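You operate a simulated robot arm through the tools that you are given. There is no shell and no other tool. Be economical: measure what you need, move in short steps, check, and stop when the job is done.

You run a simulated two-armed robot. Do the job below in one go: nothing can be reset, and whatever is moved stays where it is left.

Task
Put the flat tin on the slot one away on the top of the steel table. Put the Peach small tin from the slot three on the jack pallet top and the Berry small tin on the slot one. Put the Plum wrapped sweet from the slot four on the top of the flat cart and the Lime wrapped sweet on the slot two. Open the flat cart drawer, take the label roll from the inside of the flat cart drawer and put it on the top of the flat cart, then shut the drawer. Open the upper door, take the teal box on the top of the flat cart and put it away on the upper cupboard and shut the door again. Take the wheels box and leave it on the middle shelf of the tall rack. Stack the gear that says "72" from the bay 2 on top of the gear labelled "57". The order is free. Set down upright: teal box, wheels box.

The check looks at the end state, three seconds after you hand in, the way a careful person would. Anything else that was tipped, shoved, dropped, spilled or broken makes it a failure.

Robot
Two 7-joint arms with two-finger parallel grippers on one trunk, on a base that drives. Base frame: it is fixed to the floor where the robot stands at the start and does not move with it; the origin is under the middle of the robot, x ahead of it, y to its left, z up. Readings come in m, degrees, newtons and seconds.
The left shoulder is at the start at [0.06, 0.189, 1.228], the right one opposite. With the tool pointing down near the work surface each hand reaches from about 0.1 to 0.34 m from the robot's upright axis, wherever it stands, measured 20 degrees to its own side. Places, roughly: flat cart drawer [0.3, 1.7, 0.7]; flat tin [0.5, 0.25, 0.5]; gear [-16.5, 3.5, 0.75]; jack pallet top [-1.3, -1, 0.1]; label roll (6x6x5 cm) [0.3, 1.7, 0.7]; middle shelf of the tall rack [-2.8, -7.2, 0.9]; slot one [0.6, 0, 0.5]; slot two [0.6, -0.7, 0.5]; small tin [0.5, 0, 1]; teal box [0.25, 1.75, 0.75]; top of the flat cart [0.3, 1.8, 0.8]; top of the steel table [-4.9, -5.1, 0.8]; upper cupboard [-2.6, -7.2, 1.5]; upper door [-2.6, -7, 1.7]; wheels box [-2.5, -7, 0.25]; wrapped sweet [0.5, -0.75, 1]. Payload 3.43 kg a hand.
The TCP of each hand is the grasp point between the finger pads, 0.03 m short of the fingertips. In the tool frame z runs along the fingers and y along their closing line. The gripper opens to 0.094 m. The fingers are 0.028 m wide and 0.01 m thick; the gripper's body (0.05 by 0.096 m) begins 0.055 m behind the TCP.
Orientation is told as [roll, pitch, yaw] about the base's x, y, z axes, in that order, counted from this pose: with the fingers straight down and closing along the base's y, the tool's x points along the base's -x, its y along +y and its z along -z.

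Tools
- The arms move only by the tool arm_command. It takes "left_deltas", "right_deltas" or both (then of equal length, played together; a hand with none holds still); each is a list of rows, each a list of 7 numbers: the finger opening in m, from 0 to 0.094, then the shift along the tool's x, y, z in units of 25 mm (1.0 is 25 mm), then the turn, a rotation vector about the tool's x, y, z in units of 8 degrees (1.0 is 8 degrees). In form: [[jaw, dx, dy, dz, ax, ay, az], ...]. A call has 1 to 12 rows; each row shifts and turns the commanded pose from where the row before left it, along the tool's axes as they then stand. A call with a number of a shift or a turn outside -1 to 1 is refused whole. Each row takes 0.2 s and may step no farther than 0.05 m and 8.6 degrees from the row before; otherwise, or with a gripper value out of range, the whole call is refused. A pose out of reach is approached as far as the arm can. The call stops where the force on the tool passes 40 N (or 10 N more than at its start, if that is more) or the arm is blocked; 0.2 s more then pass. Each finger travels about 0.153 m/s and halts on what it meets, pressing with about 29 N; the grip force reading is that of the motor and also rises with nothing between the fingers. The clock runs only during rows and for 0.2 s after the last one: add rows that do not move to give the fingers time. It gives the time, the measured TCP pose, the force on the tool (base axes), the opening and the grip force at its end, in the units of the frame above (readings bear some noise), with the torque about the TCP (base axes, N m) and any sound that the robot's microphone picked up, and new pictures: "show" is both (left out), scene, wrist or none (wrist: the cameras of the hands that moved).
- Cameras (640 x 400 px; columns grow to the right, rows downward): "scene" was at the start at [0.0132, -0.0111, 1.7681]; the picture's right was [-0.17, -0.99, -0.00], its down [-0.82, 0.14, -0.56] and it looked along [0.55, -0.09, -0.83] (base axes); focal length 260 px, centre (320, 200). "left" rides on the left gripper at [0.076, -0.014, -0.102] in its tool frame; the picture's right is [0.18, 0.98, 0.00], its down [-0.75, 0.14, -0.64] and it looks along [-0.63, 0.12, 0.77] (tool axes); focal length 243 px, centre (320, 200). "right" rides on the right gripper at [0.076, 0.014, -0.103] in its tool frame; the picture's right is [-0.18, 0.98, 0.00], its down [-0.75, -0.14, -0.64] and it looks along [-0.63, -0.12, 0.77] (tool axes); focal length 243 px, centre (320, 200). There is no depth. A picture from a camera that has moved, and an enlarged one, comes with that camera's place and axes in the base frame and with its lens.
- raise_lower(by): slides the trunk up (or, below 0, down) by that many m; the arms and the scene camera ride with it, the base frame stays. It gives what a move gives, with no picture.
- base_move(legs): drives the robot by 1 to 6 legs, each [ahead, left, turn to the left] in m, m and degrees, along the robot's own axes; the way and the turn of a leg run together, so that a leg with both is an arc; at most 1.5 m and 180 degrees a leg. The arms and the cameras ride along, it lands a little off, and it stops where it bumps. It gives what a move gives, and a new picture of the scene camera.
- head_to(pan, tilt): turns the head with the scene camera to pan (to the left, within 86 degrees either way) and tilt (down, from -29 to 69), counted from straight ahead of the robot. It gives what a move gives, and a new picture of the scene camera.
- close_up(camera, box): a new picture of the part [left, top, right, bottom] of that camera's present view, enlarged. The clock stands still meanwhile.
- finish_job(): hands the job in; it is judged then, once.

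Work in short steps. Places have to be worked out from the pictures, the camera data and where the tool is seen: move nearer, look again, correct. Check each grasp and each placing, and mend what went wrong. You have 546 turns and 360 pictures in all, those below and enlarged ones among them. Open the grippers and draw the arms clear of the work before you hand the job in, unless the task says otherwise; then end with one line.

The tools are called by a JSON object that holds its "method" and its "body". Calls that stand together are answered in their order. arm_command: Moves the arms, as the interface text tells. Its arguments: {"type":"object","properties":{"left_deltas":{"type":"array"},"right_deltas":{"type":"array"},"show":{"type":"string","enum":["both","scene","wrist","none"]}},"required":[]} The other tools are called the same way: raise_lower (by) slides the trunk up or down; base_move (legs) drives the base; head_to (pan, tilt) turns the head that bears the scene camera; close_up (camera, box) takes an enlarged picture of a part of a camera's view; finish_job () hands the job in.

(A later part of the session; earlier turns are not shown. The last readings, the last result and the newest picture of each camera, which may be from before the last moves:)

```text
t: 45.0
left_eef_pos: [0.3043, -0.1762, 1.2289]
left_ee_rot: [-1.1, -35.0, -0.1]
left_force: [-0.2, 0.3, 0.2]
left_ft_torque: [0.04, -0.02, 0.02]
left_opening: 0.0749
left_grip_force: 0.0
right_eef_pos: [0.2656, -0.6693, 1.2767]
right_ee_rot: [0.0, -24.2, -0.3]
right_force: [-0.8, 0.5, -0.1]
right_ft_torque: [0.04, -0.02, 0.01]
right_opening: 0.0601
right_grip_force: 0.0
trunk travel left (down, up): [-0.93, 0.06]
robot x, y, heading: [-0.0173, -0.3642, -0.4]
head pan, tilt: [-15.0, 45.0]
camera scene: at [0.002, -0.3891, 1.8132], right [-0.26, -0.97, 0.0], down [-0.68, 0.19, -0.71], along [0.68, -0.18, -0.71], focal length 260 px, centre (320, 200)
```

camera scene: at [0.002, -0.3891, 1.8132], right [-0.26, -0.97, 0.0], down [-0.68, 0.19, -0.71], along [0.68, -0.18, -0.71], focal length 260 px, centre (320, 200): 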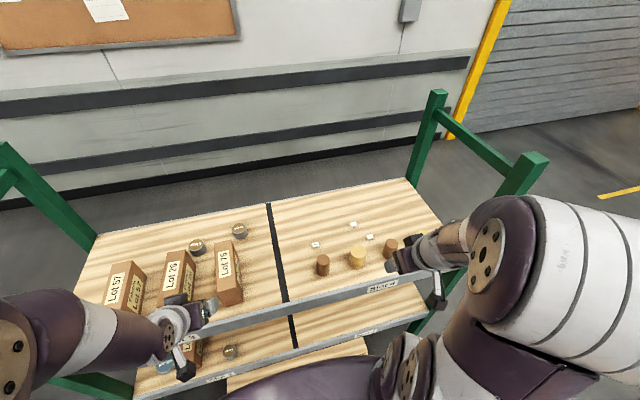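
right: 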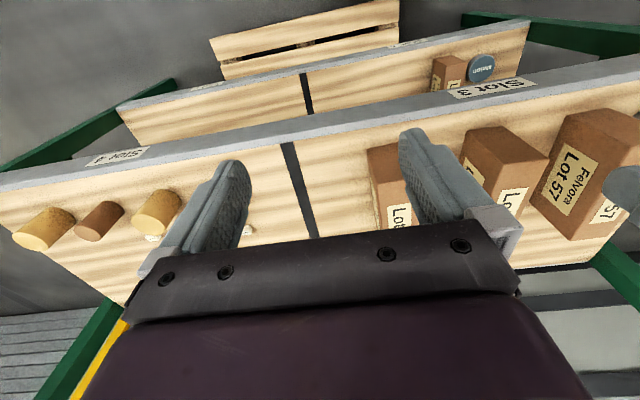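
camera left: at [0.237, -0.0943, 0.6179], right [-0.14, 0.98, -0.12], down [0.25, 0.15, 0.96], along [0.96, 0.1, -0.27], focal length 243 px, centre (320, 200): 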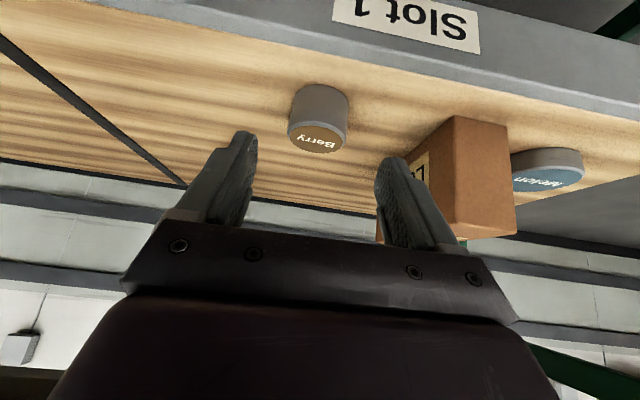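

I test how far the right hand reaches forward over slot four toward Lime.

{"method": "arm_command", "body": {"right_deltas": [[0.06, -0.8, -0.13, 0.65, 0, 0, 0], [0.06, -0.8, -0.13, 0.65, 0, 0, 0], [0.06, -0.8, -0.13, 0.65, 0, 0, 0], [0.06, -0.8, -0.13, 0.65, 0, 0, 0], [0.06, -0.8, -0.13, 0.65, 0, 0, 0], [0.06, -0.8, -0.13, 0.65, 0, 0, 0], [0.06, -0.8, -0.13, 0.65, 0, 0, 0], [0.06, -0.8, -0.13, 0.65, 0, 0, 0], [0.06, -0.8, -0.13, 0.65, 0, 0, 0], [0.06, -0.8, -0.13, 0.65, 0, 0, 0], [0.06, -0.8, -0.13, 0.65, 0, 0, 0], [0.06, -0.8, -0.13, 0.65, 0, 0, 0]], "show": "both"}}

```text
t: 47.6
left_eef_pos: [0.3091, -0.1762, 1.2267]
left_ee_rot: [-1.2, -34.9, -0.1]
left_force: [0.9, 0.5, -0.6]
left_ft_torque: [-0.01, 0.03, -0.01]
left_opening: 0.0747
left_grip_force: 0.1
right_eef_pos: [0.5686, -0.7092, 1.1956]
right_ee_rot: [0.0, -24.0, -0.3]
right_force: [0.8, 0.3, -0.4]
right_ft_torque: [-0.03, -0.02, 0.02]
right_opening: 0.06
right_grip_force: 0.0
trunk travel left (down, up): [-0.93, 0.06]
robot x, y, heading: [-0.016, -0.3631, -0.4]
head pan, tilt: [-15.0, 45.0]
camera scene: at [0.0084, -0.3884, 1.8131], right [-0.26, -0.97, 0.0], down [-0.68, 0.19, -0.71], along [0.68, -0.18, -0.71], focal length 260 px, centre (320, 200)
camera right: at [0.4578, -0.6935, 1.2584], right [0.17, 0.98, 0.07], down [0.43, -0.14, 0.89], along [0.89, -0.12, -0.44], focal length 243 px, centre (320, 200)
```

scene: 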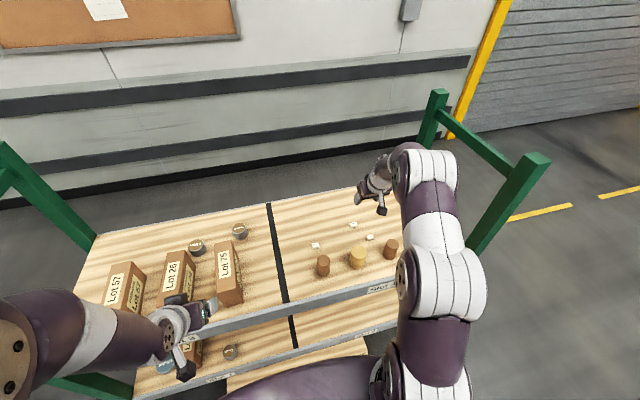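
right: 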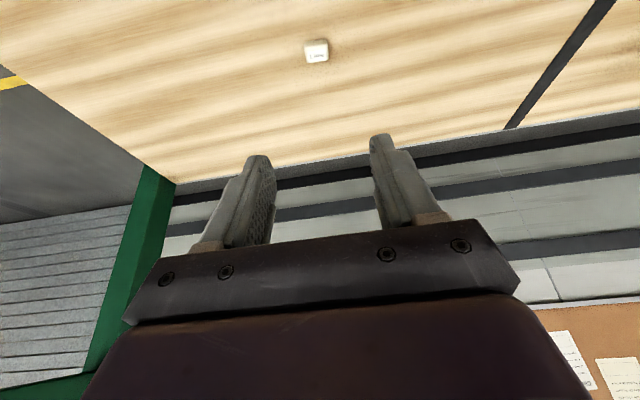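

Reach is ample. The wrist camera confirms Lime at (0.637,-0.707), so I descend to just above it.

{"method": "arm_command", "body": {"right_deltas": [[0.05, 0.08, 0.08, 0.87, 0, 0, 0], [0.05, 0.08, 0, 0.87, 0, 0, 0], [0.05, 0.08, 0, 0.87, 0, 0, 0], [0.05, 0.08, 0, 0.87, 0, 0, 0], [0.05, 0.08, 0, 0.87, 0, 0, 0], [0.05, 0.08, 0, 0.87, 0, 0, 0], [0.05, 0.08, 0, 0.87, 0, 0, 0], [0.05, 0, 0, 0, 0, 0, 0]], "show": "wrist"}}

```text
t: 49.4
left_eef_pos: [0.3073, -0.176, 1.2269]
left_ee_rot: [-1.2, -34.9, 0.0]
left_force: [0.7, 0.3, -0.4]
left_ft_torque: [-0.02, -0.02, 0.02]
left_opening: 0.0752
left_grip_force: 0.0
right_eef_pos: [0.6162, -0.7059, 1.0505]
right_ee_rot: [0.0, -24.1, -0.2]
right_force: [-0.2, 0.7, -0.2]
right_ft_torque: [-0.04, 0.0, -0.03]
right_opening: 0.0498
right_grip_force: 0.1
trunk travel left (down, up): [-0.93, 0.06]
robot x, y, heading: [-0.0157, -0.3688, -0.1]
head pan, tilt: [-15.0, 45.0]
camera right: at [0.5048, -0.6901, 1.1134], right [0.17, 0.98, 0.07], down [0.43, -0.14, 0.89], along [0.89, -0.12, -0.44], focal length 243 px, centre (320, 200)
```

right: 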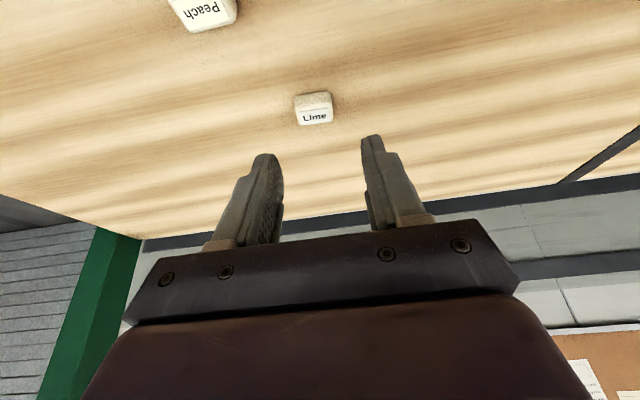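

{"method": "arm_command", "body": {"right_deltas": [[0.05, 0.19, 0, 0.68, 0, 0, 0], [0.05, 0.19, 0, 0.68, 0, 0, 0], [0.05, 0.15, 0, 0.6, 0, 0, 0], [0.05, 0, 0, 0, 0, 0, 0], [0.0, 0, 0, 0, 0, 0, 0], [0.0, 0, 0, 0, 0, 0, 0], [0.0, 0, 0, 0, 0, 0, 0]], "show": "wrist"}}

```text
t: 51.0
left_eef_pos: [0.3071, -0.1745, 1.2279]
left_ee_rot: [-1.2, -35.0, -0.1]
left_force: [0.2, 0.2, 0.2]
left_ft_torque: [0.0, 0.0, -0.04]
left_opening: 0.0751
left_grip_force: 0.1
right_eef_pos: [0.6246, -0.7046, 1.0006]
right_ee_rot: [0.0, -24.0, -0.2]
right_force: [0.3, 0.0, 0.6]
right_ft_torque: [0.03, 0.01, -0.01]
right_opening: 0.0259
right_grip_force: 29.1
trunk travel left (down, up): [-0.93, 0.06]
robot x, y, heading: [-0.0189, -0.3676, -0.2]
head pan, tilt: [-15.0, 45.0]
camera right: at [0.5135, -0.6898, 1.0631], right [0.17, 0.98, 0.07], down [0.43, -0.14, 0.89], along [0.89, -0.12, -0.44], focal length 243 px, centre (320, 200)
```

right: 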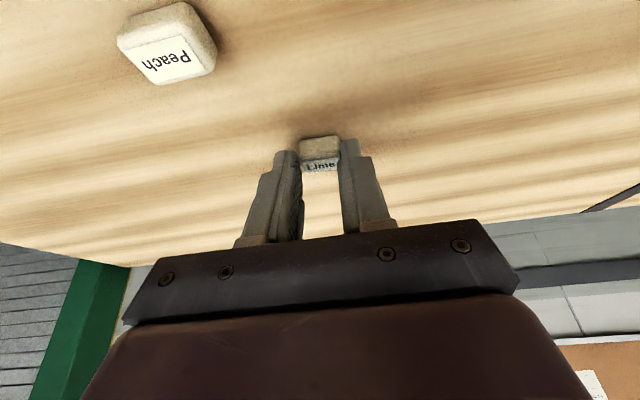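

Lime is gripped (26 mm). I lift and draw it back over the front goods.

{"method": "arm_command", "body": {"right_deltas": [[0.0, -0.39, 0, -0.88, 0, 0, 0], [0.0, -0.39, 0, -0.88, 0, 0, 0], [0.0, -0.39, 0, -0.88, 0, 0, 0], [0.0, -0.39, 0, -0.88, 0, 0, 0], [0.0, -0.39, 0, -0.88, 0, 0, 0], [0.0, 0.913, 0, -0.407, 0, 0, 0], [0.0, 0.913, 0, -0.407, 0, 0, 0], [0.0, 0.913, 0, -0.407, 0, 0, 0], [0.0, 0.913, 0, -0.407, 0, 0, 0], [0.0, 0.913, 0, -0.407, 0, 0, 0], [0.0, 0.913, 0, -0.407, 0, 0, 0], [0.0, 0.913, 0, -0.407, 0, 0, 0]], "show": "wrist"}}

{"method": "base_move", "body": {"legs": [[-0.3, 0.08, 0]]}}

{"method": "raise_lower", "body": {"by": -0.4}}

{"method": "raise_lower", "body": {"by": -0.09}}

{"method": "head_to", "body": {"pan": -15, "tilt": 35}}

```text
t: 53.6
left_eef_pos: [0.3071, -0.1763, 1.2274]
left_ee_rot: [-1.3, -34.9, 0.0]
left_force: [0.4, 0.3, -1.5]
left_ft_torque: [0.0, 0.01, 0.0]
left_opening: 0.0752
left_grip_force: 0.0
right_eef_pos: [0.4482, -0.7045, 1.1214]
right_ee_rot: [-0.1, -24.1, 0.0]
right_force: [-0.1, 0.5, 0.6]
right_ft_torque: [-0.01, -0.01, 0.03]
right_opening: 0.0255
right_grip_force: 28.7
trunk travel left (down, up): [-0.93, 0.06]
robot x, y, heading: [-0.014, -0.3677, -0.3]
head pan, tilt: [-15.0, 45.0]
camera right: at [0.3372, -0.6895, 1.1843], right [0.17, 0.98, 0.07], down [0.43, -0.14, 0.89], along [0.89, -0.12, -0.44], focal length 243 px, centre (320, 200)
```

right: 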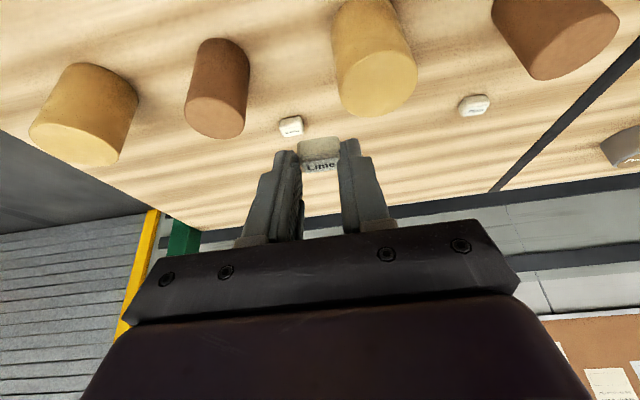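

```text
t: 55.6
left_eef_pos: [0.0151, -0.0953, 1.2276]
left_ee_rot: [-1.2, -34.9, -0.2]
left_force: [-0.3, -0.9, 0.3]
left_ft_torque: [0.01, 0.0, -0.01]
left_opening: 0.0751
left_grip_force: 0.0
right_eef_pos: [0.154, -0.6235, 1.1189]
right_ee_rot: [0.0, -23.9, -0.3]
right_force: [0.8, 0.5, 0.1]
right_ft_torque: [-0.02, -0.02, 0.0]
right_opening: 0.0259
right_grip_force: 29.1
trunk travel left (down, up): [-0.93, 0.06]
robot x, y, heading: [-0.3113, -0.2894, -0.4]
head pan, tilt: [-15.0, 45.0]
camera scene: at [-0.287, -0.3067, 1.8131], right [-0.26, -0.96, 0.0], down [-0.68, 0.19, -0.71], along [0.68, -0.19, -0.71], focal length 260 px, centre (320, 200)
```

scene: 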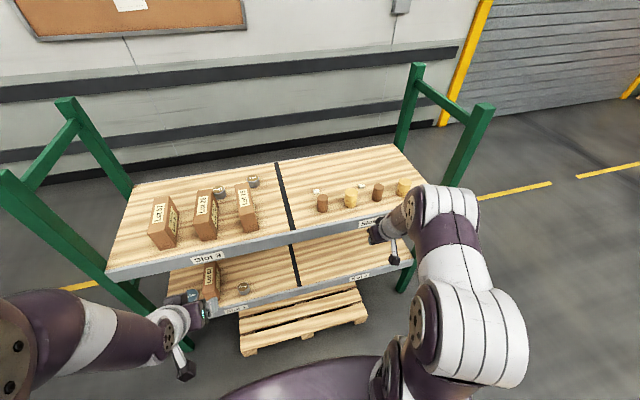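

```text
t: 59.5
left_eef_pos: [0.0119, -0.0939, 0.8292]
left_ee_rot: [-1.2, -34.9, -0.2]
left_force: [0.2, -0.1, -0.6]
left_ft_torque: [-0.03, 0.02, -0.02]
left_opening: 0.0749
left_grip_force: 0.1
right_eef_pos: [0.1522, -0.6239, 0.7224]
right_ee_rot: [0.0, -23.9, -0.3]
right_force: [-0.2, 0.6, -0.3]
right_ft_torque: [0.01, 0.03, -0.01]
right_opening: 0.0258
right_grip_force: 29.1
trunk travel left (down, up): [-0.53, 0.46]
robot x, y, heading: [-0.3124, -0.2842, -0.6]
head pan, tilt: [-15.0, 45.0]
```

```text
t: 60.7
left_eef_pos: [0.011, -0.0932, 0.7374]
left_ee_rot: [-1.2, -34.9, -0.2]
left_force: [0.4, 0.6, -0.7]
left_ft_torque: [-0.02, 0.0, 0.0]
left_opening: 0.0751
left_grip_force: 0.0
right_eef_pos: [0.1523, -0.6241, 0.6321]
right_ee_rot: [-0.1, -23.9, -0.3]
right_force: [-0.2, 0.3, 0.2]
right_ft_torque: [0.02, 0.0, -0.02]
right_opening: 0.0258
right_grip_force: 29.3
trunk travel left (down, up): [-0.44, 0.55]
robot x, y, heading: [-0.3094, -0.2828, -0.3]
head pan, tilt: [-15.0, 45.0]
```

```text
t: 61.5
left_eef_pos: [0.0126, -0.0948, 0.7385]
left_ee_rot: [-1.2, -34.9, -0.3]
left_force: [-0.4, 0.1, 0.3]
left_ft_torque: [0.01, 0.01, -0.03]
left_opening: 0.0751
left_grip_force: 0.1
right_eef_pos: [0.1521, -0.6243, 0.6324]
right_ee_rot: [0.1, -24.0, -0.3]
right_force: [0.5, -0.2, 0.1]
right_ft_torque: [-0.02, 0.0, 0.0]
right_opening: 0.0257
right_grip_force: 29.0
trunk travel left (down, up): [-0.44, 0.55]
robot x, y, heading: [-0.3095, -0.2882, -0.3]
head pan, tilt: [-15.0, 35.0]
camera scene: at [-0.2831, -0.3077, 1.3379], right [-0.26, -0.96, 0.0], down [-0.55, 0.15, -0.82], along [0.79, -0.22, -0.57], focal length 260 px, centre (320, 200)
```

scene: 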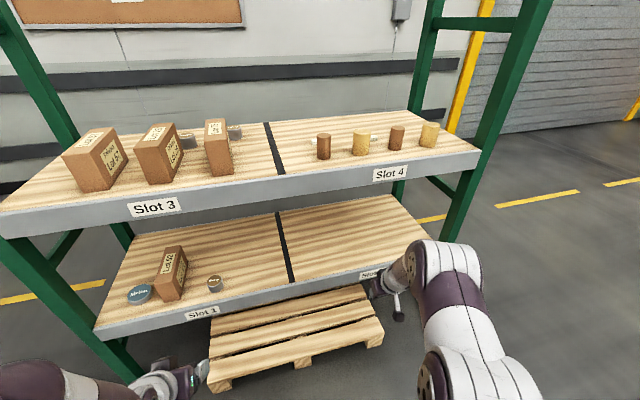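

Slot two is empty. I drive in and bring Lime over the shelf at about (0.44,-0.62).

{"method": "base_move", "body": {"legs": [[0.22, 0, 0]]}}

{"method": "arm_command", "body": {"right_deltas": [[0.0, -0.913, 0, 0.407, 0, 0, 0], [0.0, -0.913, 0, 0.407, 0, 0, 0], [0.0, -0.5, 0, 0.65, 0, 0, 0], [0.0, 0.4, 0, 0.9, 0, 0, 0], [0.0, 0.4, 0, 0.9, 0, 0, 0], [0.0, 0, 0, 0, 0, 0, 0]], "show": "both"}}

```text
t: 63.1
left_eef_pos: [0.2322, -0.0948, 0.7364]
left_ee_rot: [-1.3, -35.0, -0.1]
left_force: [1.3, 0.3, -0.9]
left_ft_torque: [-0.03, -0.02, -0.01]
left_opening: 0.0749
left_grip_force: 0.0
right_eef_pos: [0.3731, -0.6239, 0.6309]
right_ee_rot: [0.1, -24.1, -0.2]
right_force: [0.1, 0.1, -0.6]
right_ft_torque: [-0.02, 0.03, 0.0]
right_opening: 0.0259
right_grip_force: 29.0
trunk travel left (down, up): [-0.44, 0.55]
robot x, y, heading: [-0.0957, -0.2882, -0.1]
head pan, tilt: [-15.0, 35.0]
camera scene: at [-0.0622, -0.3088, 1.3379], right [-0.26, -0.96, 0.0], down [-0.55, 0.15, -0.82], along [0.79, -0.22, -0.57], focal length 260 px, centre (320, 200)
```

scene: 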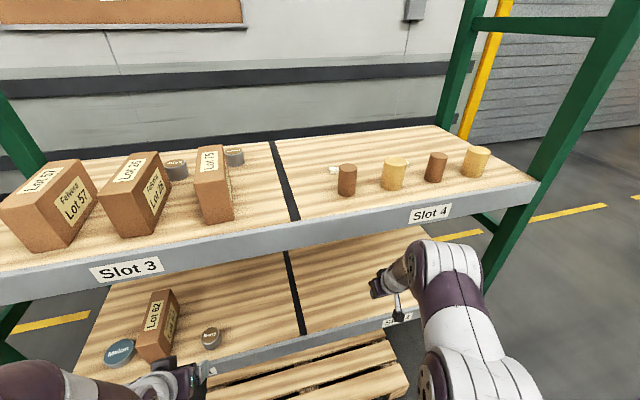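

```text
t: 64.5
left_eef_pos: [0.2301, -0.0955, 0.739]
left_ee_rot: [-1.2, -34.8, 0.0]
left_force: [0.0, 0.2, -0.8]
left_ft_torque: [0.01, 0.05, -0.03]
left_opening: 0.075
left_grip_force: 0.0
right_eef_pos: [0.44, -0.6251, 0.572]
right_ee_rot: [0.0, -24.0, -0.2]
right_force: [-1.0, -0.2, 0.5]
right_ft_torque: [0.03, -0.03, -0.01]
right_opening: 0.0255
right_grip_force: 28.6
trunk travel left (down, up): [-0.44, 0.55]
robot x, y, heading: [-0.0916, -0.2828, -0.1]
head pan, tilt: [-15.0, 35.0]
camera scene: at [-0.0635, -0.3087, 1.338], right [-0.26, -0.96, 0.0], down [-0.55, 0.15, -0.82], along [0.79, -0.22, -0.57], focal length 260 px, centre (320, 200)
camera right: at [0.3294, -0.6096, 0.6348], right [0.17, 0.98, 0.07], down [0.43, -0.14, 0.89], along [0.89, -0.12, -0.44], focal length 243 px, centre (320, 200)
```

scene: 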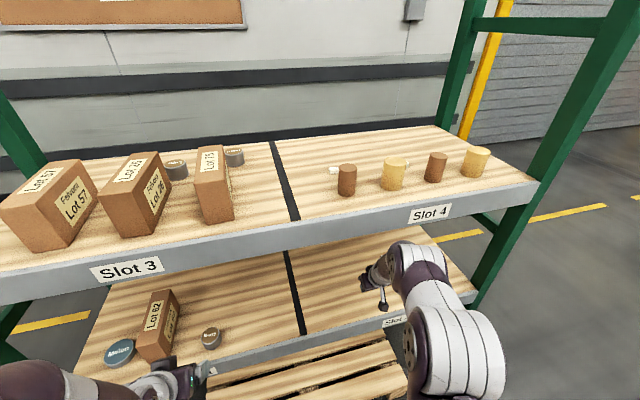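
right: 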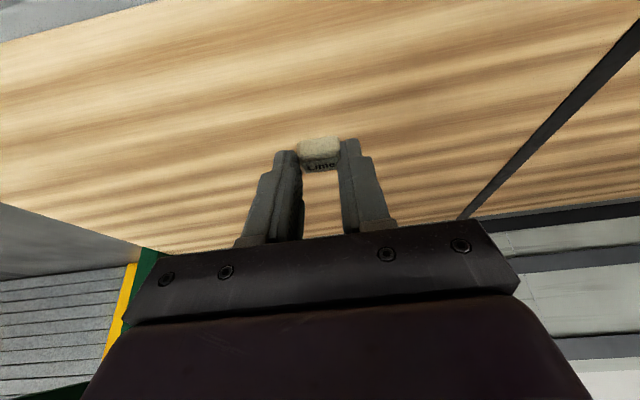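

{"method": "arm_command", "body": {"right_deltas": [[0.0, 0.2, 0, 0.456, 0, 0, 0], [0.0, 0.2, 0, 0.456, 0, 0, 0], [0.0, 0.2, 0, 0.456, 0, 0, 0], [0.0, 0.2, 0, 0.456, 0, 0, 0], [0.0, 0.2, 0, 0.456, 0, 0, 0], [0.0, 0.05, 0, 0.11, 0, 0, 0], [0.0, 0.05, 0, 0.11, 0, 0, 0], [0.0, 0, 0, 0, 0, 0, 0]], "show": "wrist"}}

```text
t: 66.3
left_eef_pos: [0.232, -0.096, 0.7371]
left_ee_rot: [-1.2, -34.9, -0.1]
left_force: [0.4, -0.4, -0.1]
left_ft_torque: [-0.05, 0.0, 0.01]
left_opening: 0.0748
left_grip_force: 0.1
right_eef_pos: [0.4412, -0.6252, 0.5035]
right_ee_rot: [0.0, -24.0, -0.2]
right_force: [0.5, -0.3, 0.1]
right_ft_torque: [-0.02, -0.01, -0.01]
right_opening: 0.0259
right_grip_force: 28.9
trunk travel left (down, up): [-0.44, 0.55]
robot x, y, heading: [-0.0921, -0.2873, -0.3]
head pan, tilt: [-15.0, 35.0]
camera right: at [0.33, -0.61, 0.5661], right [0.17, 0.98, 0.07], down [0.43, -0.14, 0.89], along [0.89, -0.12, -0.44], focal length 243 px, centre (320, 200)
```

right: 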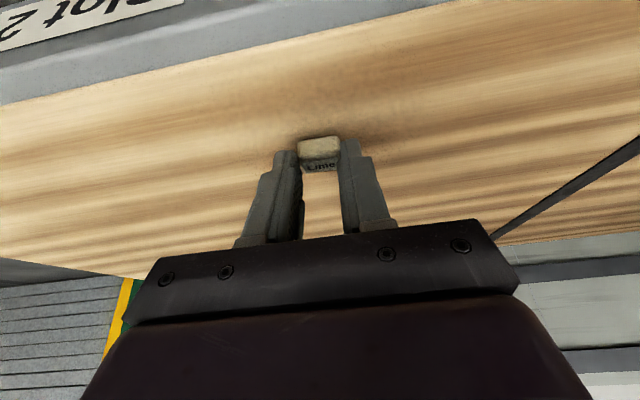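

Still clear by 1–2 mm. Two more tiny steps, then open and withdraw up and back.

{"method": "arm_command", "body": {"right_deltas": [[0.0, 0.03, 0, 0.07, 0, 0, 0], [0.0, 0, 0, 0, 0, 0, 0], [0.05, 0, 0, 0, 0, 0, 0], [0.05, 0, 0, 0, 0, 0, 0], [0.05, -0.2, 0, -0.456, 0, 0, 0], [0.05, -0.4, 0, -0.9, 0, 0, 0], [0.05, 0, 0, -1, 0, 0, 0], [0.05, 0.8, 0, -0.5, 0, 0, 0], [0.05, 0.9, 0, -0.4, 0, 0, 0], [0.05, 0.9, 0, -0.4, 0, 0, 0]], "show": "wrist"}}

```text
t: 68.5
left_eef_pos: [0.2327, -0.0963, 0.7373]
left_ee_rot: [-1.3, -35.1, 0.0]
left_force: [0.5, 0.1, 0.8]
left_ft_torque: [0.04, 0.0, -0.03]
left_opening: 0.0749
left_grip_force: 0.1
right_eef_pos: [0.3581, -0.6254, 0.5655]
right_ee_rot: [-0.1, -24.0, -0.2]
right_force: [-0.4, 0.6, 0.5]
right_ft_torque: [0.02, 0.02, 0.02]
right_opening: 0.0498
right_grip_force: 0.1
trunk travel left (down, up): [-0.44, 0.55]
robot x, y, heading: [-0.0945, -0.2864, -0.1]
head pan, tilt: [-15.0, 35.0]
camera right: at [0.2463, -0.6094, 0.6281], right [0.17, 0.98, 0.07], down [0.43, -0.14, 0.89], along [0.89, -0.12, -0.44], focal length 243 px, centre (320, 200)
```

right: 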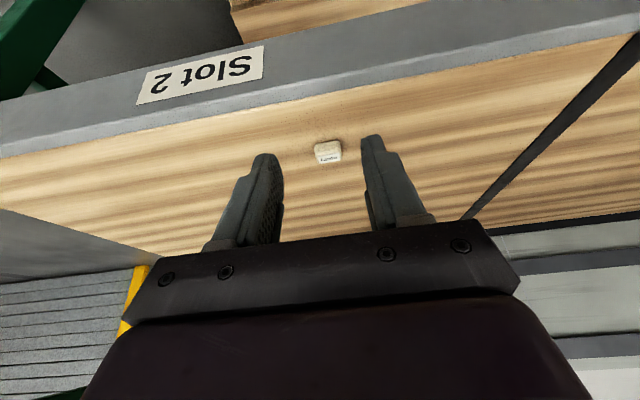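

Lime sits on slot two. I back off, raise, and return in front of the upper shelf to fetch Plum and the Peach tin.

{"method": "base_move", "body": {"legs": [[-0.25, 0, 0]]}}

{"method": "raise_lower", "body": {"by": 0.4}}

{"method": "raise_lower", "body": {"by": 0.12}}

{"method": "arm_command", "body": {"left_deltas": [[0.075, 0, 0, 0, 0, 1, 0], [0.075, 0, 0, 0, 0, 1, 0], [0.075, 0, 0, 0, 0, 0.5, 0], [0.075, 0, 0, 0, 0, 0, 0]], "right_deltas": [[0.05, -0.4, 0, -0.9, 0, 0, 0], [0.05, -0.4, 0, -0.9, 0, 0, 0], [0.05, -0.4, 0, -0.9, 0, 0, 0], [0.05, -0.4, 0, -0.9, 0, 0, 0]], "show": "none"}}

{"method": "base_move", "body": {"legs": [[0, -0.08, 0], [0.32, 0, 0]]}}

```text
t: 70.4
left_eef_pos: [-0.0215, -0.095, 0.7377]
left_ee_rot: [-1.2, -35.0, -0.2]
left_force: [-0.8, -0.2, -1.2]
left_ft_torque: [0.03, 0.0, -0.03]
left_opening: 0.0749
left_grip_force: 0.0
right_eef_pos: [0.1049, -0.6232, 0.5659]
right_ee_rot: [0.0, -24.1, -0.3]
right_force: [0.3, -0.5, 0.3]
right_ft_torque: [-0.02, -0.02, 0.01]
right_opening: 0.0501
right_grip_force: 0.1
trunk travel left (down, up): [-0.44, 0.55]
robot x, y, heading: [-0.3472, -0.2839, -0.3]
head pan, tilt: [-15.0, 35.0]
camera scene: at [-0.3173, -0.3076, 1.338], right [-0.26, -0.96, 0.0], down [-0.55, 0.15, -0.82], along [0.79, -0.22, -0.57], focal length 260 px, centre (320, 200)
```

scene: 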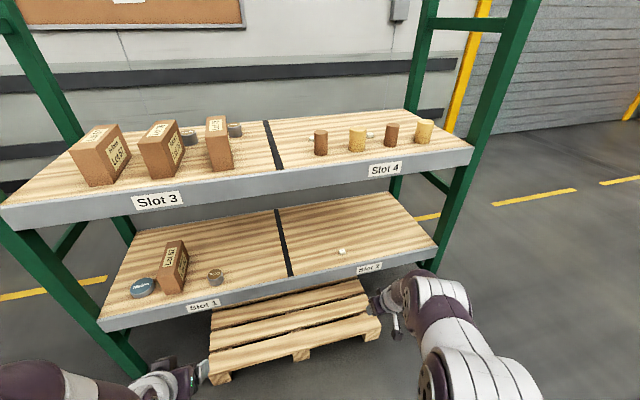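

```text
t: 74.2
left_eef_pos: [-0.0216, -0.0953, 1.1369]
left_ee_rot: [-1.2, -34.9, -0.3]
left_force: [-0.7, 0.4, -0.2]
left_ft_torque: [0.01, -0.01, 0.04]
left_opening: 0.0753
left_grip_force: 0.2
right_eef_pos: [0.1046, -0.6236, 0.9651]
right_ee_rot: [0.0, -24.0, -0.3]
right_force: [0.4, -0.9, -0.8]
right_ft_torque: [0.04, -0.01, -0.04]
right_opening: 0.0501
right_grip_force: 0.1
trunk travel left (down, up): [-0.84, 0.15]
robot x, y, heading: [-0.3439, -0.2882, -0.4]
head pan, tilt: [-15.0, 35.0]
```

```text
t: 75.7
left_eef_pos: [-0.0203, -0.0948, 1.2571]
left_ee_rot: [-1.2, -34.9, -0.3]
left_force: [-0.1, -0.5, 0.3]
left_ft_torque: [-0.01, 0.02, 0.02]
left_opening: 0.0752
left_grip_force: 0.1
right_eef_pos: [0.1054, -0.6242, 1.0859]
right_ee_rot: [0.0, -24.1, -0.2]
right_force: [0.5, -0.4, -0.6]
right_ft_torque: [0.03, -0.03, 0.0]
right_opening: 0.0497
right_grip_force: 0.0
trunk travel left (down, up): [-0.96, 0.03]
robot x, y, heading: [-0.3445, -0.2831, -0.4]
head pan, tilt: [-15.0, 35.0]
```

```text
t: 76.7
left_eef_pos: [-0.0219, -0.0984, 1.2565]
left_ee_rot: [-2.5, -21.6, -0.3]
left_force: [0.4, -0.6, -0.4]
left_ft_torque: [-0.01, 0.01, -0.01]
left_opening: 0.0751
left_grip_force: 0.0
left hand out of reach, approached as far as the arm can: row 2, 3
right_eef_pos: [0.1043, -0.6232, 1.1856]
right_ee_rot: [0.1, -24.0, -0.2]
right_force: [-0.5, 0.1, 1.3]
right_ft_torque: [0.0, 0.01, -0.01]
right_opening: 0.0499
right_grip_force: 0.1
trunk travel left (down, up): [-0.96, 0.03]
robot x, y, heading: [-0.3434, -0.2847, -0.3]
head pan, tilt: [-15.0, 35.0]
```

```text
t: 79.5
left_eef_pos: [0.2978, -0.1834, 1.2569]
left_ee_rot: [-2.4, -21.8, -0.6]
left_force: [0.6, 0.6, 0.0]
left_ft_torque: [-0.02, -0.02, 0.05]
left_opening: 0.0748
left_grip_force: 0.0
right_eef_pos: [0.4227, -0.7061, 1.1847]
right_ee_rot: [0.0, -24.1, -0.4]
right_force: [-0.4, 0.5, 0.8]
right_ft_torque: [0.04, -0.03, -0.02]
right_opening: 0.0497
right_grip_force: 0.0
trunk travel left (down, up): [-0.96, 0.03]
robot x, y, heading: [-0.0219, -0.3695, -0.6]
head pan, tilt: [-15.0, 35.0]
camera scene: at [0.0012, -0.3898, 1.858], right [-0.27, -0.96, 0.0], down [-0.55, 0.15, -0.82], along [0.79, -0.22, -0.57], focal length 260 px, centre (320, 200)
```

scene: 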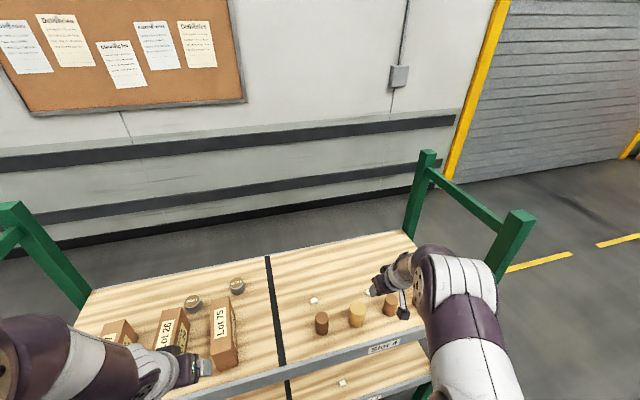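

{"method": "arm_command", "body": {"right_deltas": [[0.05, -0.9, 0.88, 0.4, 0, 0, 0], [0.05, -0.9, 0.88, 0.4, 0, 0, 0], [0.05, -0.9, 0.88, 0.4, 0, 0, 0], [0.05, -0.45, 0.88, 0.9, 0, 0, 0], [0.05, 0, 0.88, 0.9, 0, 0, 0], [0.05, 0, 0.88, 0.9, 0, 0, 0], [0.05, 0, 0.88, 0.9, 0, 0, 0], [0.05, 0, 0.88, 0.9, 0, 0, 0], [0.05, 0, 0, 0.5, 0, 0, 0], [0.05, 0, 0, 0.0, 0, 0, 0]], "show": "both"}}

```text
t: 81.7
left_eef_pos: [0.2992, -0.1837, 1.257]
left_ee_rot: [-2.5, -21.6, -0.6]
left_force: [0.0, 0.0, 0.5]
left_ft_torque: [-0.02, -0.02, 0.0]
left_opening: 0.0747
left_grip_force: 0.0
right_eef_pos: [0.5618, -0.5333, 1.0743]
right_ee_rot: [0.0, -24.1, -0.5]
right_force: [0.0, 0.0, -0.6]
right_ft_torque: [0.01, 0.02, 0.0]
right_opening: 0.0498
right_grip_force: 0.1
trunk travel left (down, up): [-0.96, 0.03]
robot x, y, heading: [-0.0217, -0.3702, -0.5]
head pan, tilt: [-15.0, 35.0]
camera scene: at [0.0043, -0.391, 1.858], right [-0.27, -0.96, 0.0], down [-0.55, 0.15, -0.82], along [0.79, -0.22, -0.57], focal length 260 px, centre (320, 200)
camera right: at [0.4508, -0.5174, 1.1377], right [0.18, 0.98, 0.07], down [0.43, -0.14, 0.89], along [0.89, -0.13, -0.44], focal length 243 px, centre (320, 200)
```

scene: 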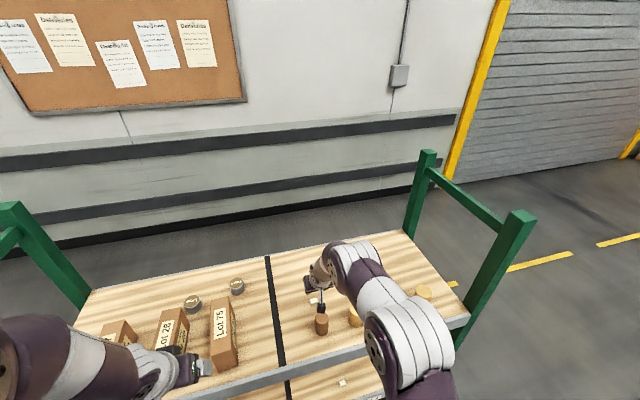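
right: 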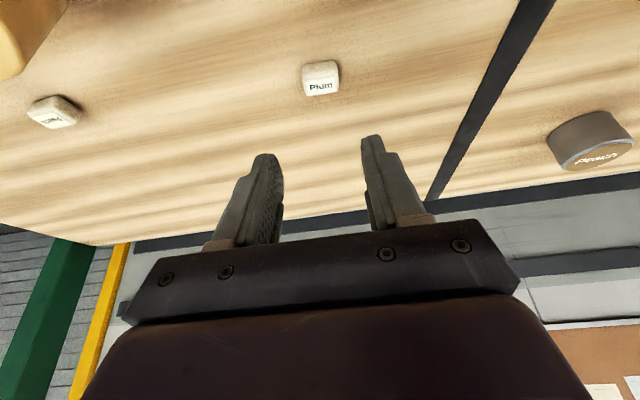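

Descending at this tilt would bring the camera housing near the brown cylinder (top ≈1.036), so I make the tool steeper first.

{"method": "arm_command", "body": {"right_deltas": [[0.05, 0, 0, 0, 0, 1, 0], [0.05, 0, 0.1, 0, 0, 1, 0], [0.05, 0, 0, 0, 0, 0, 0]], "show": "wrist"}}

```text
t: 82.5
left_eef_pos: [0.2992, -0.1817, 1.2574]
left_ee_rot: [-2.5, -21.6, -0.6]
left_force: [-0.9, -0.9, 0.3]
left_ft_torque: [-0.01, 0.03, -0.01]
left_opening: 0.0752
left_grip_force: 0.1
right_eef_pos: [0.56, -0.5299, 1.075]
right_ee_rot: [0.0, -8.0, -0.4]
right_force: [0.0, 0.3, -0.3]
right_ft_torque: [0.01, 0.02, 0.02]
right_opening: 0.0499
right_grip_force: 0.2
trunk travel left (down, up): [-0.96, 0.03]
robot x, y, heading: [-0.0215, -0.3676, -0.4]
head pan, tilt: [-15.0, 35.0]
camera right: at [0.4719, -0.5147, 1.1662], right [0.19, 0.98, 0.03], down [0.66, -0.15, 0.74], along [0.73, -0.12, -0.67], focal length 243 px, centre (320, 200)
```

right: 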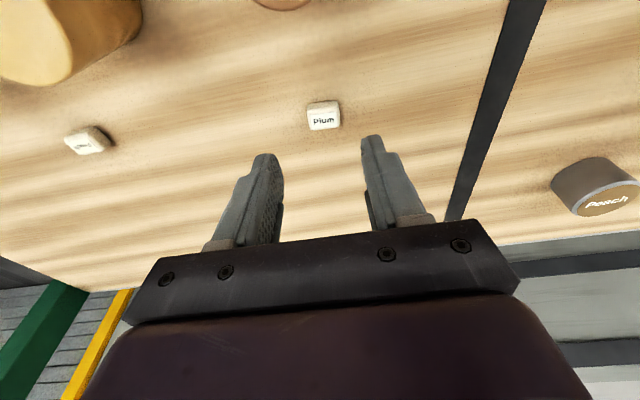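

{"method": "arm_command", "body": {"right_deltas": [[0.05, 0.02, 0.12, 0.78, 0, 0, 0], [0.05, 0.02, 0, 0.78, 0, 0, 0], [0.05, 0.02, 0, 0.78, 0, 0, 0], [0.05, 0.02, 0, 0.74, 0, 0, 0], [0.05, 0, 0, 0, 0, 0, 0], [0.0, 0, 0, 0, 0, 0, 0], [0.0, 0, 0, 0, 0, 0, 0], [0.0, 0, 0, 0, 0, 0, 0]], "show": "wrist"}}

```text
t: 84.3
left_eef_pos: [0.3002, -0.1832, 1.257]
left_ee_rot: [-2.5, -21.6, -0.6]
left_force: [0.2, 0.7, -0.2]
left_ft_torque: [0.0, 0.01, -0.02]
left_opening: 0.0752
left_grip_force: 0.0
right_eef_pos: [0.5703, -0.5285, 0.9981]
right_ee_rot: [0.1, -8.0, -0.4]
right_force: [0.2, -0.1, -0.4]
right_ft_torque: [-0.01, 0.02, -0.03]
right_opening: 0.0261
right_grip_force: 28.5
trunk travel left (down, up): [-0.96, 0.03]
robot x, y, heading: [-0.0213, -0.3664, -0.7]
head pan, tilt: [-15.0, 35.0]
camera right: at [0.4805, -0.5115, 1.089], right [0.19, 0.98, 0.03], down [0.66, -0.15, 0.74], along [0.73, -0.12, -0.67], focal length 243 px, centre (320, 200)
```

right: 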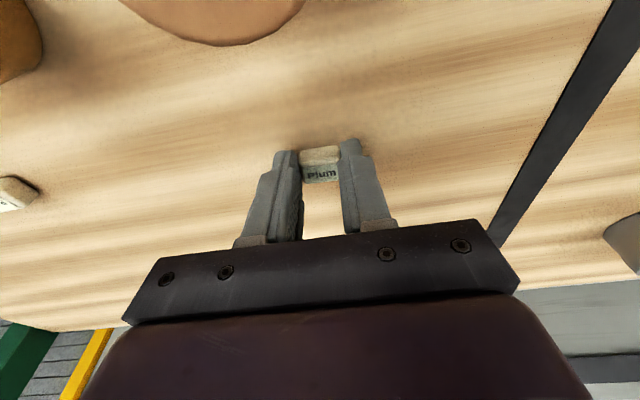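

Plum gripped. I lift it and draw it back while the left hand goes out high toward the Peach tin.

{"method": "arm_command", "body": {"left_deltas": [[0.08, -0.95, -0.22, 0.5, 0, 0, 0], [0.08, -0.95, -0.22, 0.5, 0, 0, 0], [0.08, -0.95, -0.22, 0.5, 0, 0, 0], [0.08, -0.95, -0.22, 0.5, 0, 0, 0], [0.08, -0.95, -0.22, 0.5, 0, 0, 0], [0.08, -0.95, -0.22, 0.5, 0, 0, 0], [0.08, -0.95, -0.22, 0.5, 0, 0, 0], [0.08, -0.95, -0.22, 0.5, 0, 0, 0], [0.08, -0.95, -0.22, 0.5, 0, 0, 0], [0.08, -0.95, -0.22, 0.5, 0, 0, 0], [0.08, -0.95, -0.22, 0.5, 0, 0, 0], [0.08, -0.95, -0.22, 0.5, 0, 0, 0]], "right_deltas": [[0.0, -0.14, 0, -0.99, 0, 0, 0], [0.0, -0.14, 0, -0.99, 0, 0, 0], [0.0, -0.14, 0, -0.99, 0, 0, 0], [0.0, -0.14, 0, -0.99, 0, 0, 0], [0.0, -0.14, 0, -0.99, 0, 0, 0], [0.0, -0.14, 0, -0.99, 0, 0, 0], [0.0, 0.99, 0, -0.14, 0, 0, 0], [0.0, 0.99, 0, -0.14, 0, 0, 0], [0.0, 0.99, 0, -0.14, 0, 0, 0], [0.0, 0.99, 0, -0.14, 0, 0, 0], [0.0, 0.99, 0, -0.14, 0, 0, 0], [0.0, 0.99, 0, -0.14, 0, 0, 0]], "show": "both"}}

```text
t: 86.9
left_eef_pos: [0.5951, -0.2432, 1.2256]
left_ee_rot: [0.2, -22.3, -0.1]
left_force: [0.4, -0.1, 0.5]
left_ft_torque: [0.0, 0.0, 0.01]
left_opening: 0.0801
left_grip_force: 0.0
left hand out of reach, approached as far as the arm can: row 4, 6, 7, 8, 9, 10
right_eef_pos: [0.4183, -0.5267, 1.1495]
right_ee_rot: [0.0, -8.0, -0.4]
right_force: [-0.5, -0.5, 0.4]
right_ft_torque: [-0.02, 0.01, 0.01]
right_opening: 0.0262
right_grip_force: 28.6
trunk travel left (down, up): [-0.96, 0.03]
robot x, y, heading: [-0.0245, -0.37, -0.4]
head pan, tilt: [-15.0, 35.0]
camera scene: at [0.0038, -0.3905, 1.858], right [-0.27, -0.96, 0.0], down [-0.55, 0.15, -0.82], along [0.79, -0.22, -0.57], focal length 260 px, centre (320, 200)
camera right: at [0.3289, -0.5105, 1.2398], right [0.19, 0.98, 0.03], down [0.66, -0.15, 0.74], along [0.73, -0.12, -0.67], focal length 243 px, centre (320, 200)
camera left: at [0.4865, -0.2579, 1.2915], right [-0.17, 0.98, -0.07], down [0.45, 0.14, 0.88], along [0.87, 0.12, -0.47], focal length 243 px, centre (320, 200)
```

scene: 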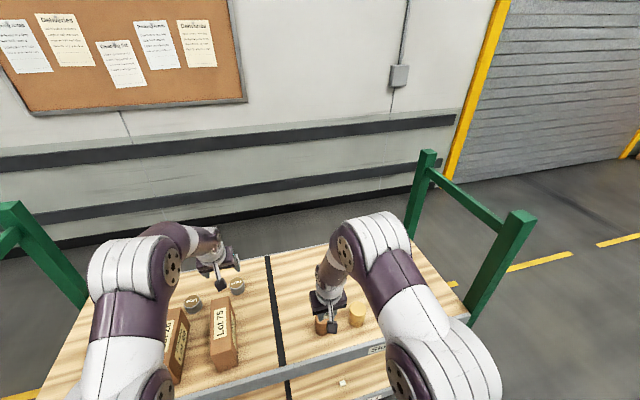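
right: 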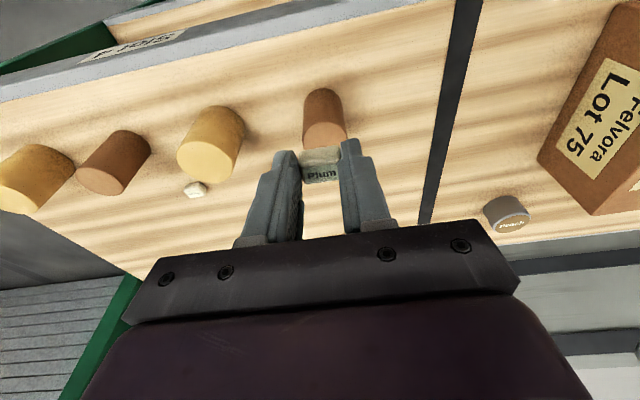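
left: 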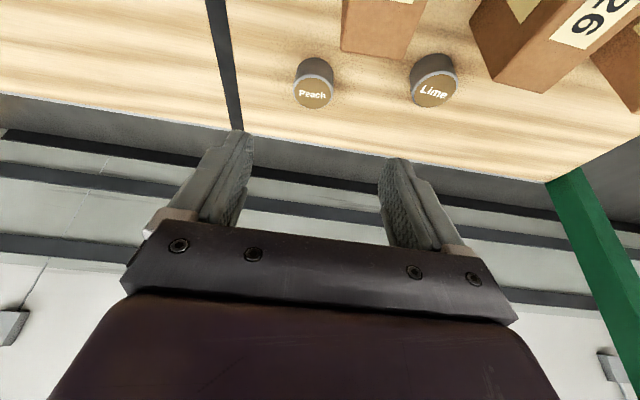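

Peach tin is at (0.72,-0.246). I move the left hand forward at height while making it a bit steeper, to clear Lot 75.

{"method": "arm_command", "body": {"left_deltas": [[0.08, -0.95, 0, 0.4, 0, 0, 0], [0.08, -0.95, 0, 0.4, 0, 0, 0], [0.08, -0.95, 0, 0.4, 0, 0, 0], [0.08, -0.95, 0, 0.4, 0, 0, 0], [0.08, -0.37, -0.1, 0.93, 0, 0.5, 0], [0.08, 0.2, 0, 1, 0, 0.5, 0], [0.08, 0.2, 0, 1, 0, 0.5, 0], [0.08, 0, 0, 0, 0, 0, 0]], "show": "wrist"}}

```text
t: 88.7
left_eef_pos: [0.6648, -0.2483, 1.1895]
left_ee_rot: [0.3, -14.2, 0.0]
left_force: [0.6, 0.0, 0.9]
left_ft_torque: [0.04, 0.02, 0.0]
left_opening: 0.08
left_grip_force: 0.1
left hand out of reach, approached as far as the arm can: row 5, 6, 7
right_eef_pos: [0.4202, -0.5256, 1.1474]
right_ee_rot: [0.1, -8.1, -0.4]
right_force: [0.4, -1.1, -0.6]
right_ft_torque: [0.01, 0.01, 0.03]
right_opening: 0.0262
right_grip_force: 29.0
trunk travel left (down, up): [-0.96, 0.03]
robot x, y, heading: [-0.0255, -0.3704, -0.1]
head pan, tilt: [-15.0, 35.0]
camera left: at [0.5655, -0.2626, 1.2685], right [-0.18, 0.98, -0.04], down [0.57, 0.14, 0.81], along [0.8, 0.12, -0.59], focal length 243 px, centre (320, 200)
```

left: 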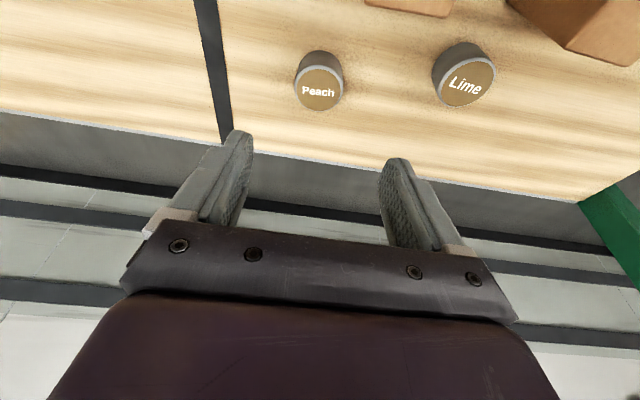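

{"method": "arm_command", "body": {"left_deltas": [[0.08, 0, 0, 0.9, 0, 0, 0], [0.08, 0, 0, 0.9, 0, 0, 0], [0.08, 0, 0, 0.9, 0, 0, 0], [0.08, -0.1, 0, 0.9, 0, 0, 0], [0.08, -0.1, 0, 0.9, 0, 0, 0], [0.08, -0.1, 0, 0.9, 0, 0, 0], [0.08, 0, 0, 0, 0, 0, 0]], "show": "both"}}

```text
t: 90.3
left_eef_pos: [0.6664, -0.2425, 1.0825]
left_ee_rot: [0.3, -14.3, -0.1]
left_force: [0.3, 0.4, -0.1]
left_ft_torque: [0.0, -0.01, -0.02]
left_opening: 0.0799
left_grip_force: 0.2
left hand out of reach, approached as far as the arm can: row 2, 3, 4, 5, 6
right_eef_pos: [0.4182, -0.5271, 1.1493]
right_ee_rot: [0.0, -8.0, -0.4]
right_force: [0.0, 0.5, -0.7]
right_ft_torque: [0.02, 0.0, 0.01]
right_opening: 0.0263
right_grip_force: 28.9
trunk travel left (down, up): [-0.96, 0.03]
robot x, y, heading: [-0.0273, -0.3685, -0.4]
head pan, tilt: [-15.0, 35.0]
camera scene: at [0.0046, -0.3907, 1.858], right [-0.27, -0.96, 0.0], down [-0.55, 0.15, -0.82], along [0.79, -0.22, -0.57], focal length 260 px, centre (320, 200)
camera left: at [0.5671, -0.2579, 1.1609], right [-0.18, 0.98, -0.04], down [0.57, 0.14, 0.81], along [0.8, 0.12, -0.59], focal length 243 px, centre (320, 200)
```

scene: 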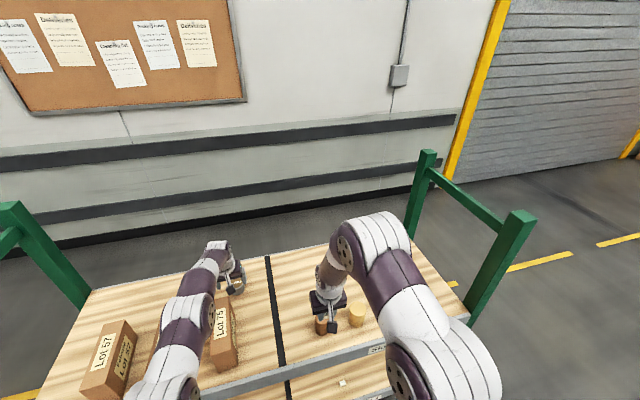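
left: 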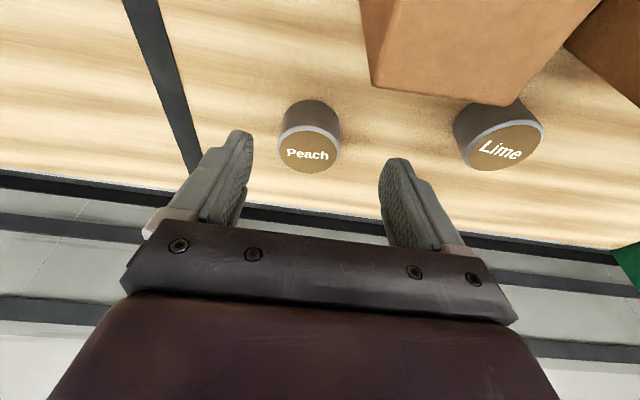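

The arm is straight and Lot 75 leaves too little room for the camera housing, so I won't take Peach from the front. I retract the left hand; the plan is to fetch Peach from behind the rack.

{"method": "arm_command", "body": {"left_deltas": [[0.08, -0.24, 0, -0.97, 0, 0, 0], [0.08, -0.24, 0, -0.97, 0, 0, 0], [0.08, -0.24, 0, -0.97, 0, 0, 0], [0.08, -0.24, 0, -0.97, 0, 0, 0], [0.08, 0.97, 0, -0.24, 0, 0, 0], [0.08, 0.97, 0, -0.24, 0, 0, 0], [0.08, 0.97, 0, -0.24, 0, 0, 0], [0.08, 0.97, 0, -0.24, 0, 0, 0], [0.08, 0.97, 0, -0.24, 0, 0, 0], [0.08, 0.97, 0, -0.24, 0, 0, 0], [0.08, 0.97, 0, -0.24, 0, 0, 0], [0.08, 0.97, 0, -0.24, 0, 0, 0]], "right_deltas": [[0.0, 0, 0, 0, 0, 0, 0], [0.0, 0, 0, 0, 0, 0, 0], [0.0, 0, 0, 0, 0, 0, 0], [0.0, 0, 0, 0, 0, 0, 0], [0.0, 0.99, 0, -0.14, 0, 0, 0], [0.0, 0.99, 0, -0.14, 0, 0, 0], [0.0, 0.99, 0, -0.14, 0, 0, 0], [0.0, 0.99, 0, -0.14, 0, 0, 0], [0.0, 0, 0, 0, 0, 0, 0], [0.0, 0, 0, 0, 0, 0, 0], [0.0, 0, 0, 0, 0, 0, 0], [0.0, 0, 0, 0, 0, 0, 0]], "show": "none"}}

{"method": "base_move", "body": {"legs": [[-0.4, 0, 0]]}}

{"method": "head_to", "body": {"pan": -60, "tilt": 25}}

{"method": "head_to", "body": {"pan": 45, "tilt": 25}}

```text
t: 92.9
left_eef_pos: [0.4647, -0.2444, 1.182]
left_ee_rot: [0.2, -14.4, -0.1]
left_force: [0.0, 1.1, 0.2]
left_ft_torque: [0.01, -0.01, 0.01]
left_opening: 0.08
left_grip_force: 0.1
right_eef_pos: [0.3181, -0.5251, 1.1495]
right_ee_rot: [0.0, -7.9, -0.4]
right_force: [-0.9, -0.2, -0.9]
right_ft_torque: [0.0, -0.02, -0.01]
right_opening: 0.0264
right_grip_force: 29.1
trunk travel left (down, up): [-0.96, 0.03]
robot x, y, heading: [-0.0218, -0.3655, -0.5]
head pan, tilt: [-15.0, 35.0]
```

```text
t: 95.4
left_eef_pos: [0.0728, -0.2409, 1.1802]
left_ee_rot: [0.1, -14.3, 0.1]
left_force: [0.7, -0.3, -0.2]
left_ft_torque: [-0.02, 0.03, 0.03]
left_opening: 0.08
left_grip_force: 0.0
right_eef_pos: [-0.0727, -0.5222, 1.1485]
right_ee_rot: [0.0, -7.9, -0.4]
right_force: [-0.3, 0.3, -0.3]
right_ft_torque: [-0.02, -0.01, -0.01]
right_opening: 0.0263
right_grip_force: 29.1
trunk travel left (down, up): [-0.96, 0.03]
robot x, y, heading: [-0.4163, -0.3693, -0.1]
head pan, tilt: [-15.0, 35.0]
camera scene: at [-0.3875, -0.388, 1.8579], right [-0.26, -0.96, 0.0], down [-0.55, 0.15, -0.82], along [0.79, -0.22, -0.57], focal length 260 px, centre (320, 200)
```

scene: 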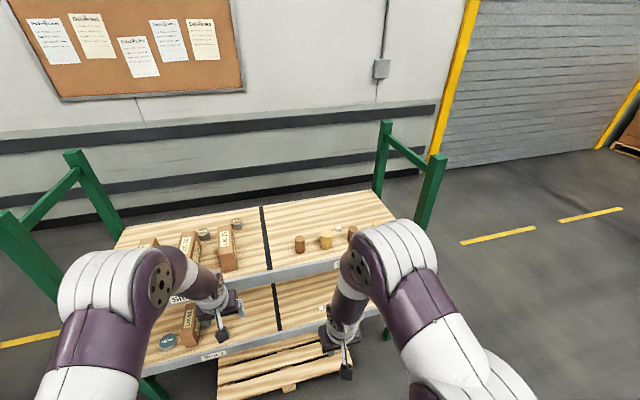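

```text
t: 96.5
left_eef_pos: [0.0721, -0.2398, 1.181]
left_ee_rot: [0.2, -14.3, 0.1]
left_force: [-0.2, 0.4, -0.6]
left_ft_torque: [-0.02, -0.01, 0.01]
left_opening: 0.0797
left_grip_force: 0.0
right_eef_pos: [-0.0747, -0.5224, 1.1481]
right_ee_rot: [0.1, -7.9, -0.3]
right_force: [0.0, -0.4, -0.2]
right_ft_torque: [0.0, 0.04, 0.03]
right_opening: 0.0261
right_grip_force: 29.4
trunk travel left (down, up): [-0.96, 0.03]
robot x, y, heading: [-0.419, -0.3639, -0.6]
head pan, tilt: [-60.0, 25.0]
camera scene: at [-0.4281, -0.4448, 1.8737], right [-0.87, -0.5, 0.0], down [-0.21, 0.37, -0.91], along [0.45, -0.79, -0.42], focal length 260 px, centre (320, 200)
```

scene: 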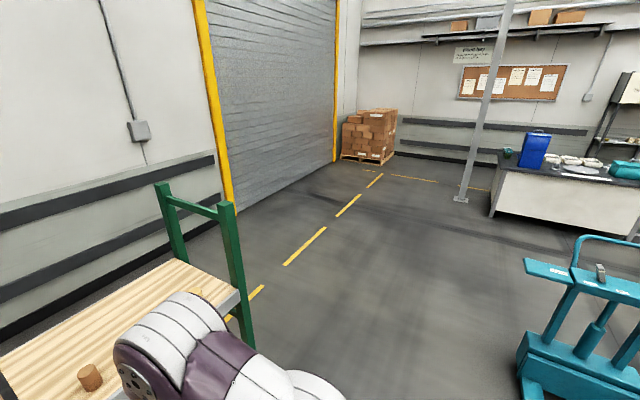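

```text
t: 98.3
left_eef_pos: [0.0712, -0.2396, 1.1817]
left_ee_rot: [0.2, -14.3, 0.1]
left_force: [-0.4, 0.2, 0.1]
left_ft_torque: [0.03, 0.03, 0.03]
left_opening: 0.0798
left_grip_force: 0.1
right_eef_pos: [-0.0762, -0.5216, 1.148]
right_ee_rot: [0.0, -8.1, -0.3]
right_force: [1.0, -0.7, 0.0]
right_ft_torque: [0.01, 0.04, -0.02]
right_opening: 0.026
right_grip_force: 29.2
trunk travel left (down, up): [-0.96, 0.03]
robot x, y, heading: [-0.418, -0.3644, -0.2]
head pan, tilt: [45.0, 25.0]
camera scene: at [-0.409, -0.3001, 1.8737], right [0.7, -0.71, 0.0], down [-0.3, -0.3, -0.91], along [0.64, 0.64, -0.42], focal length 260 px, centre (320, 200)
```

scene: 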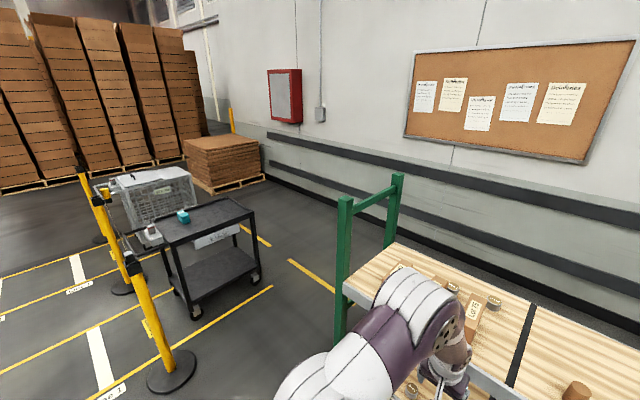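

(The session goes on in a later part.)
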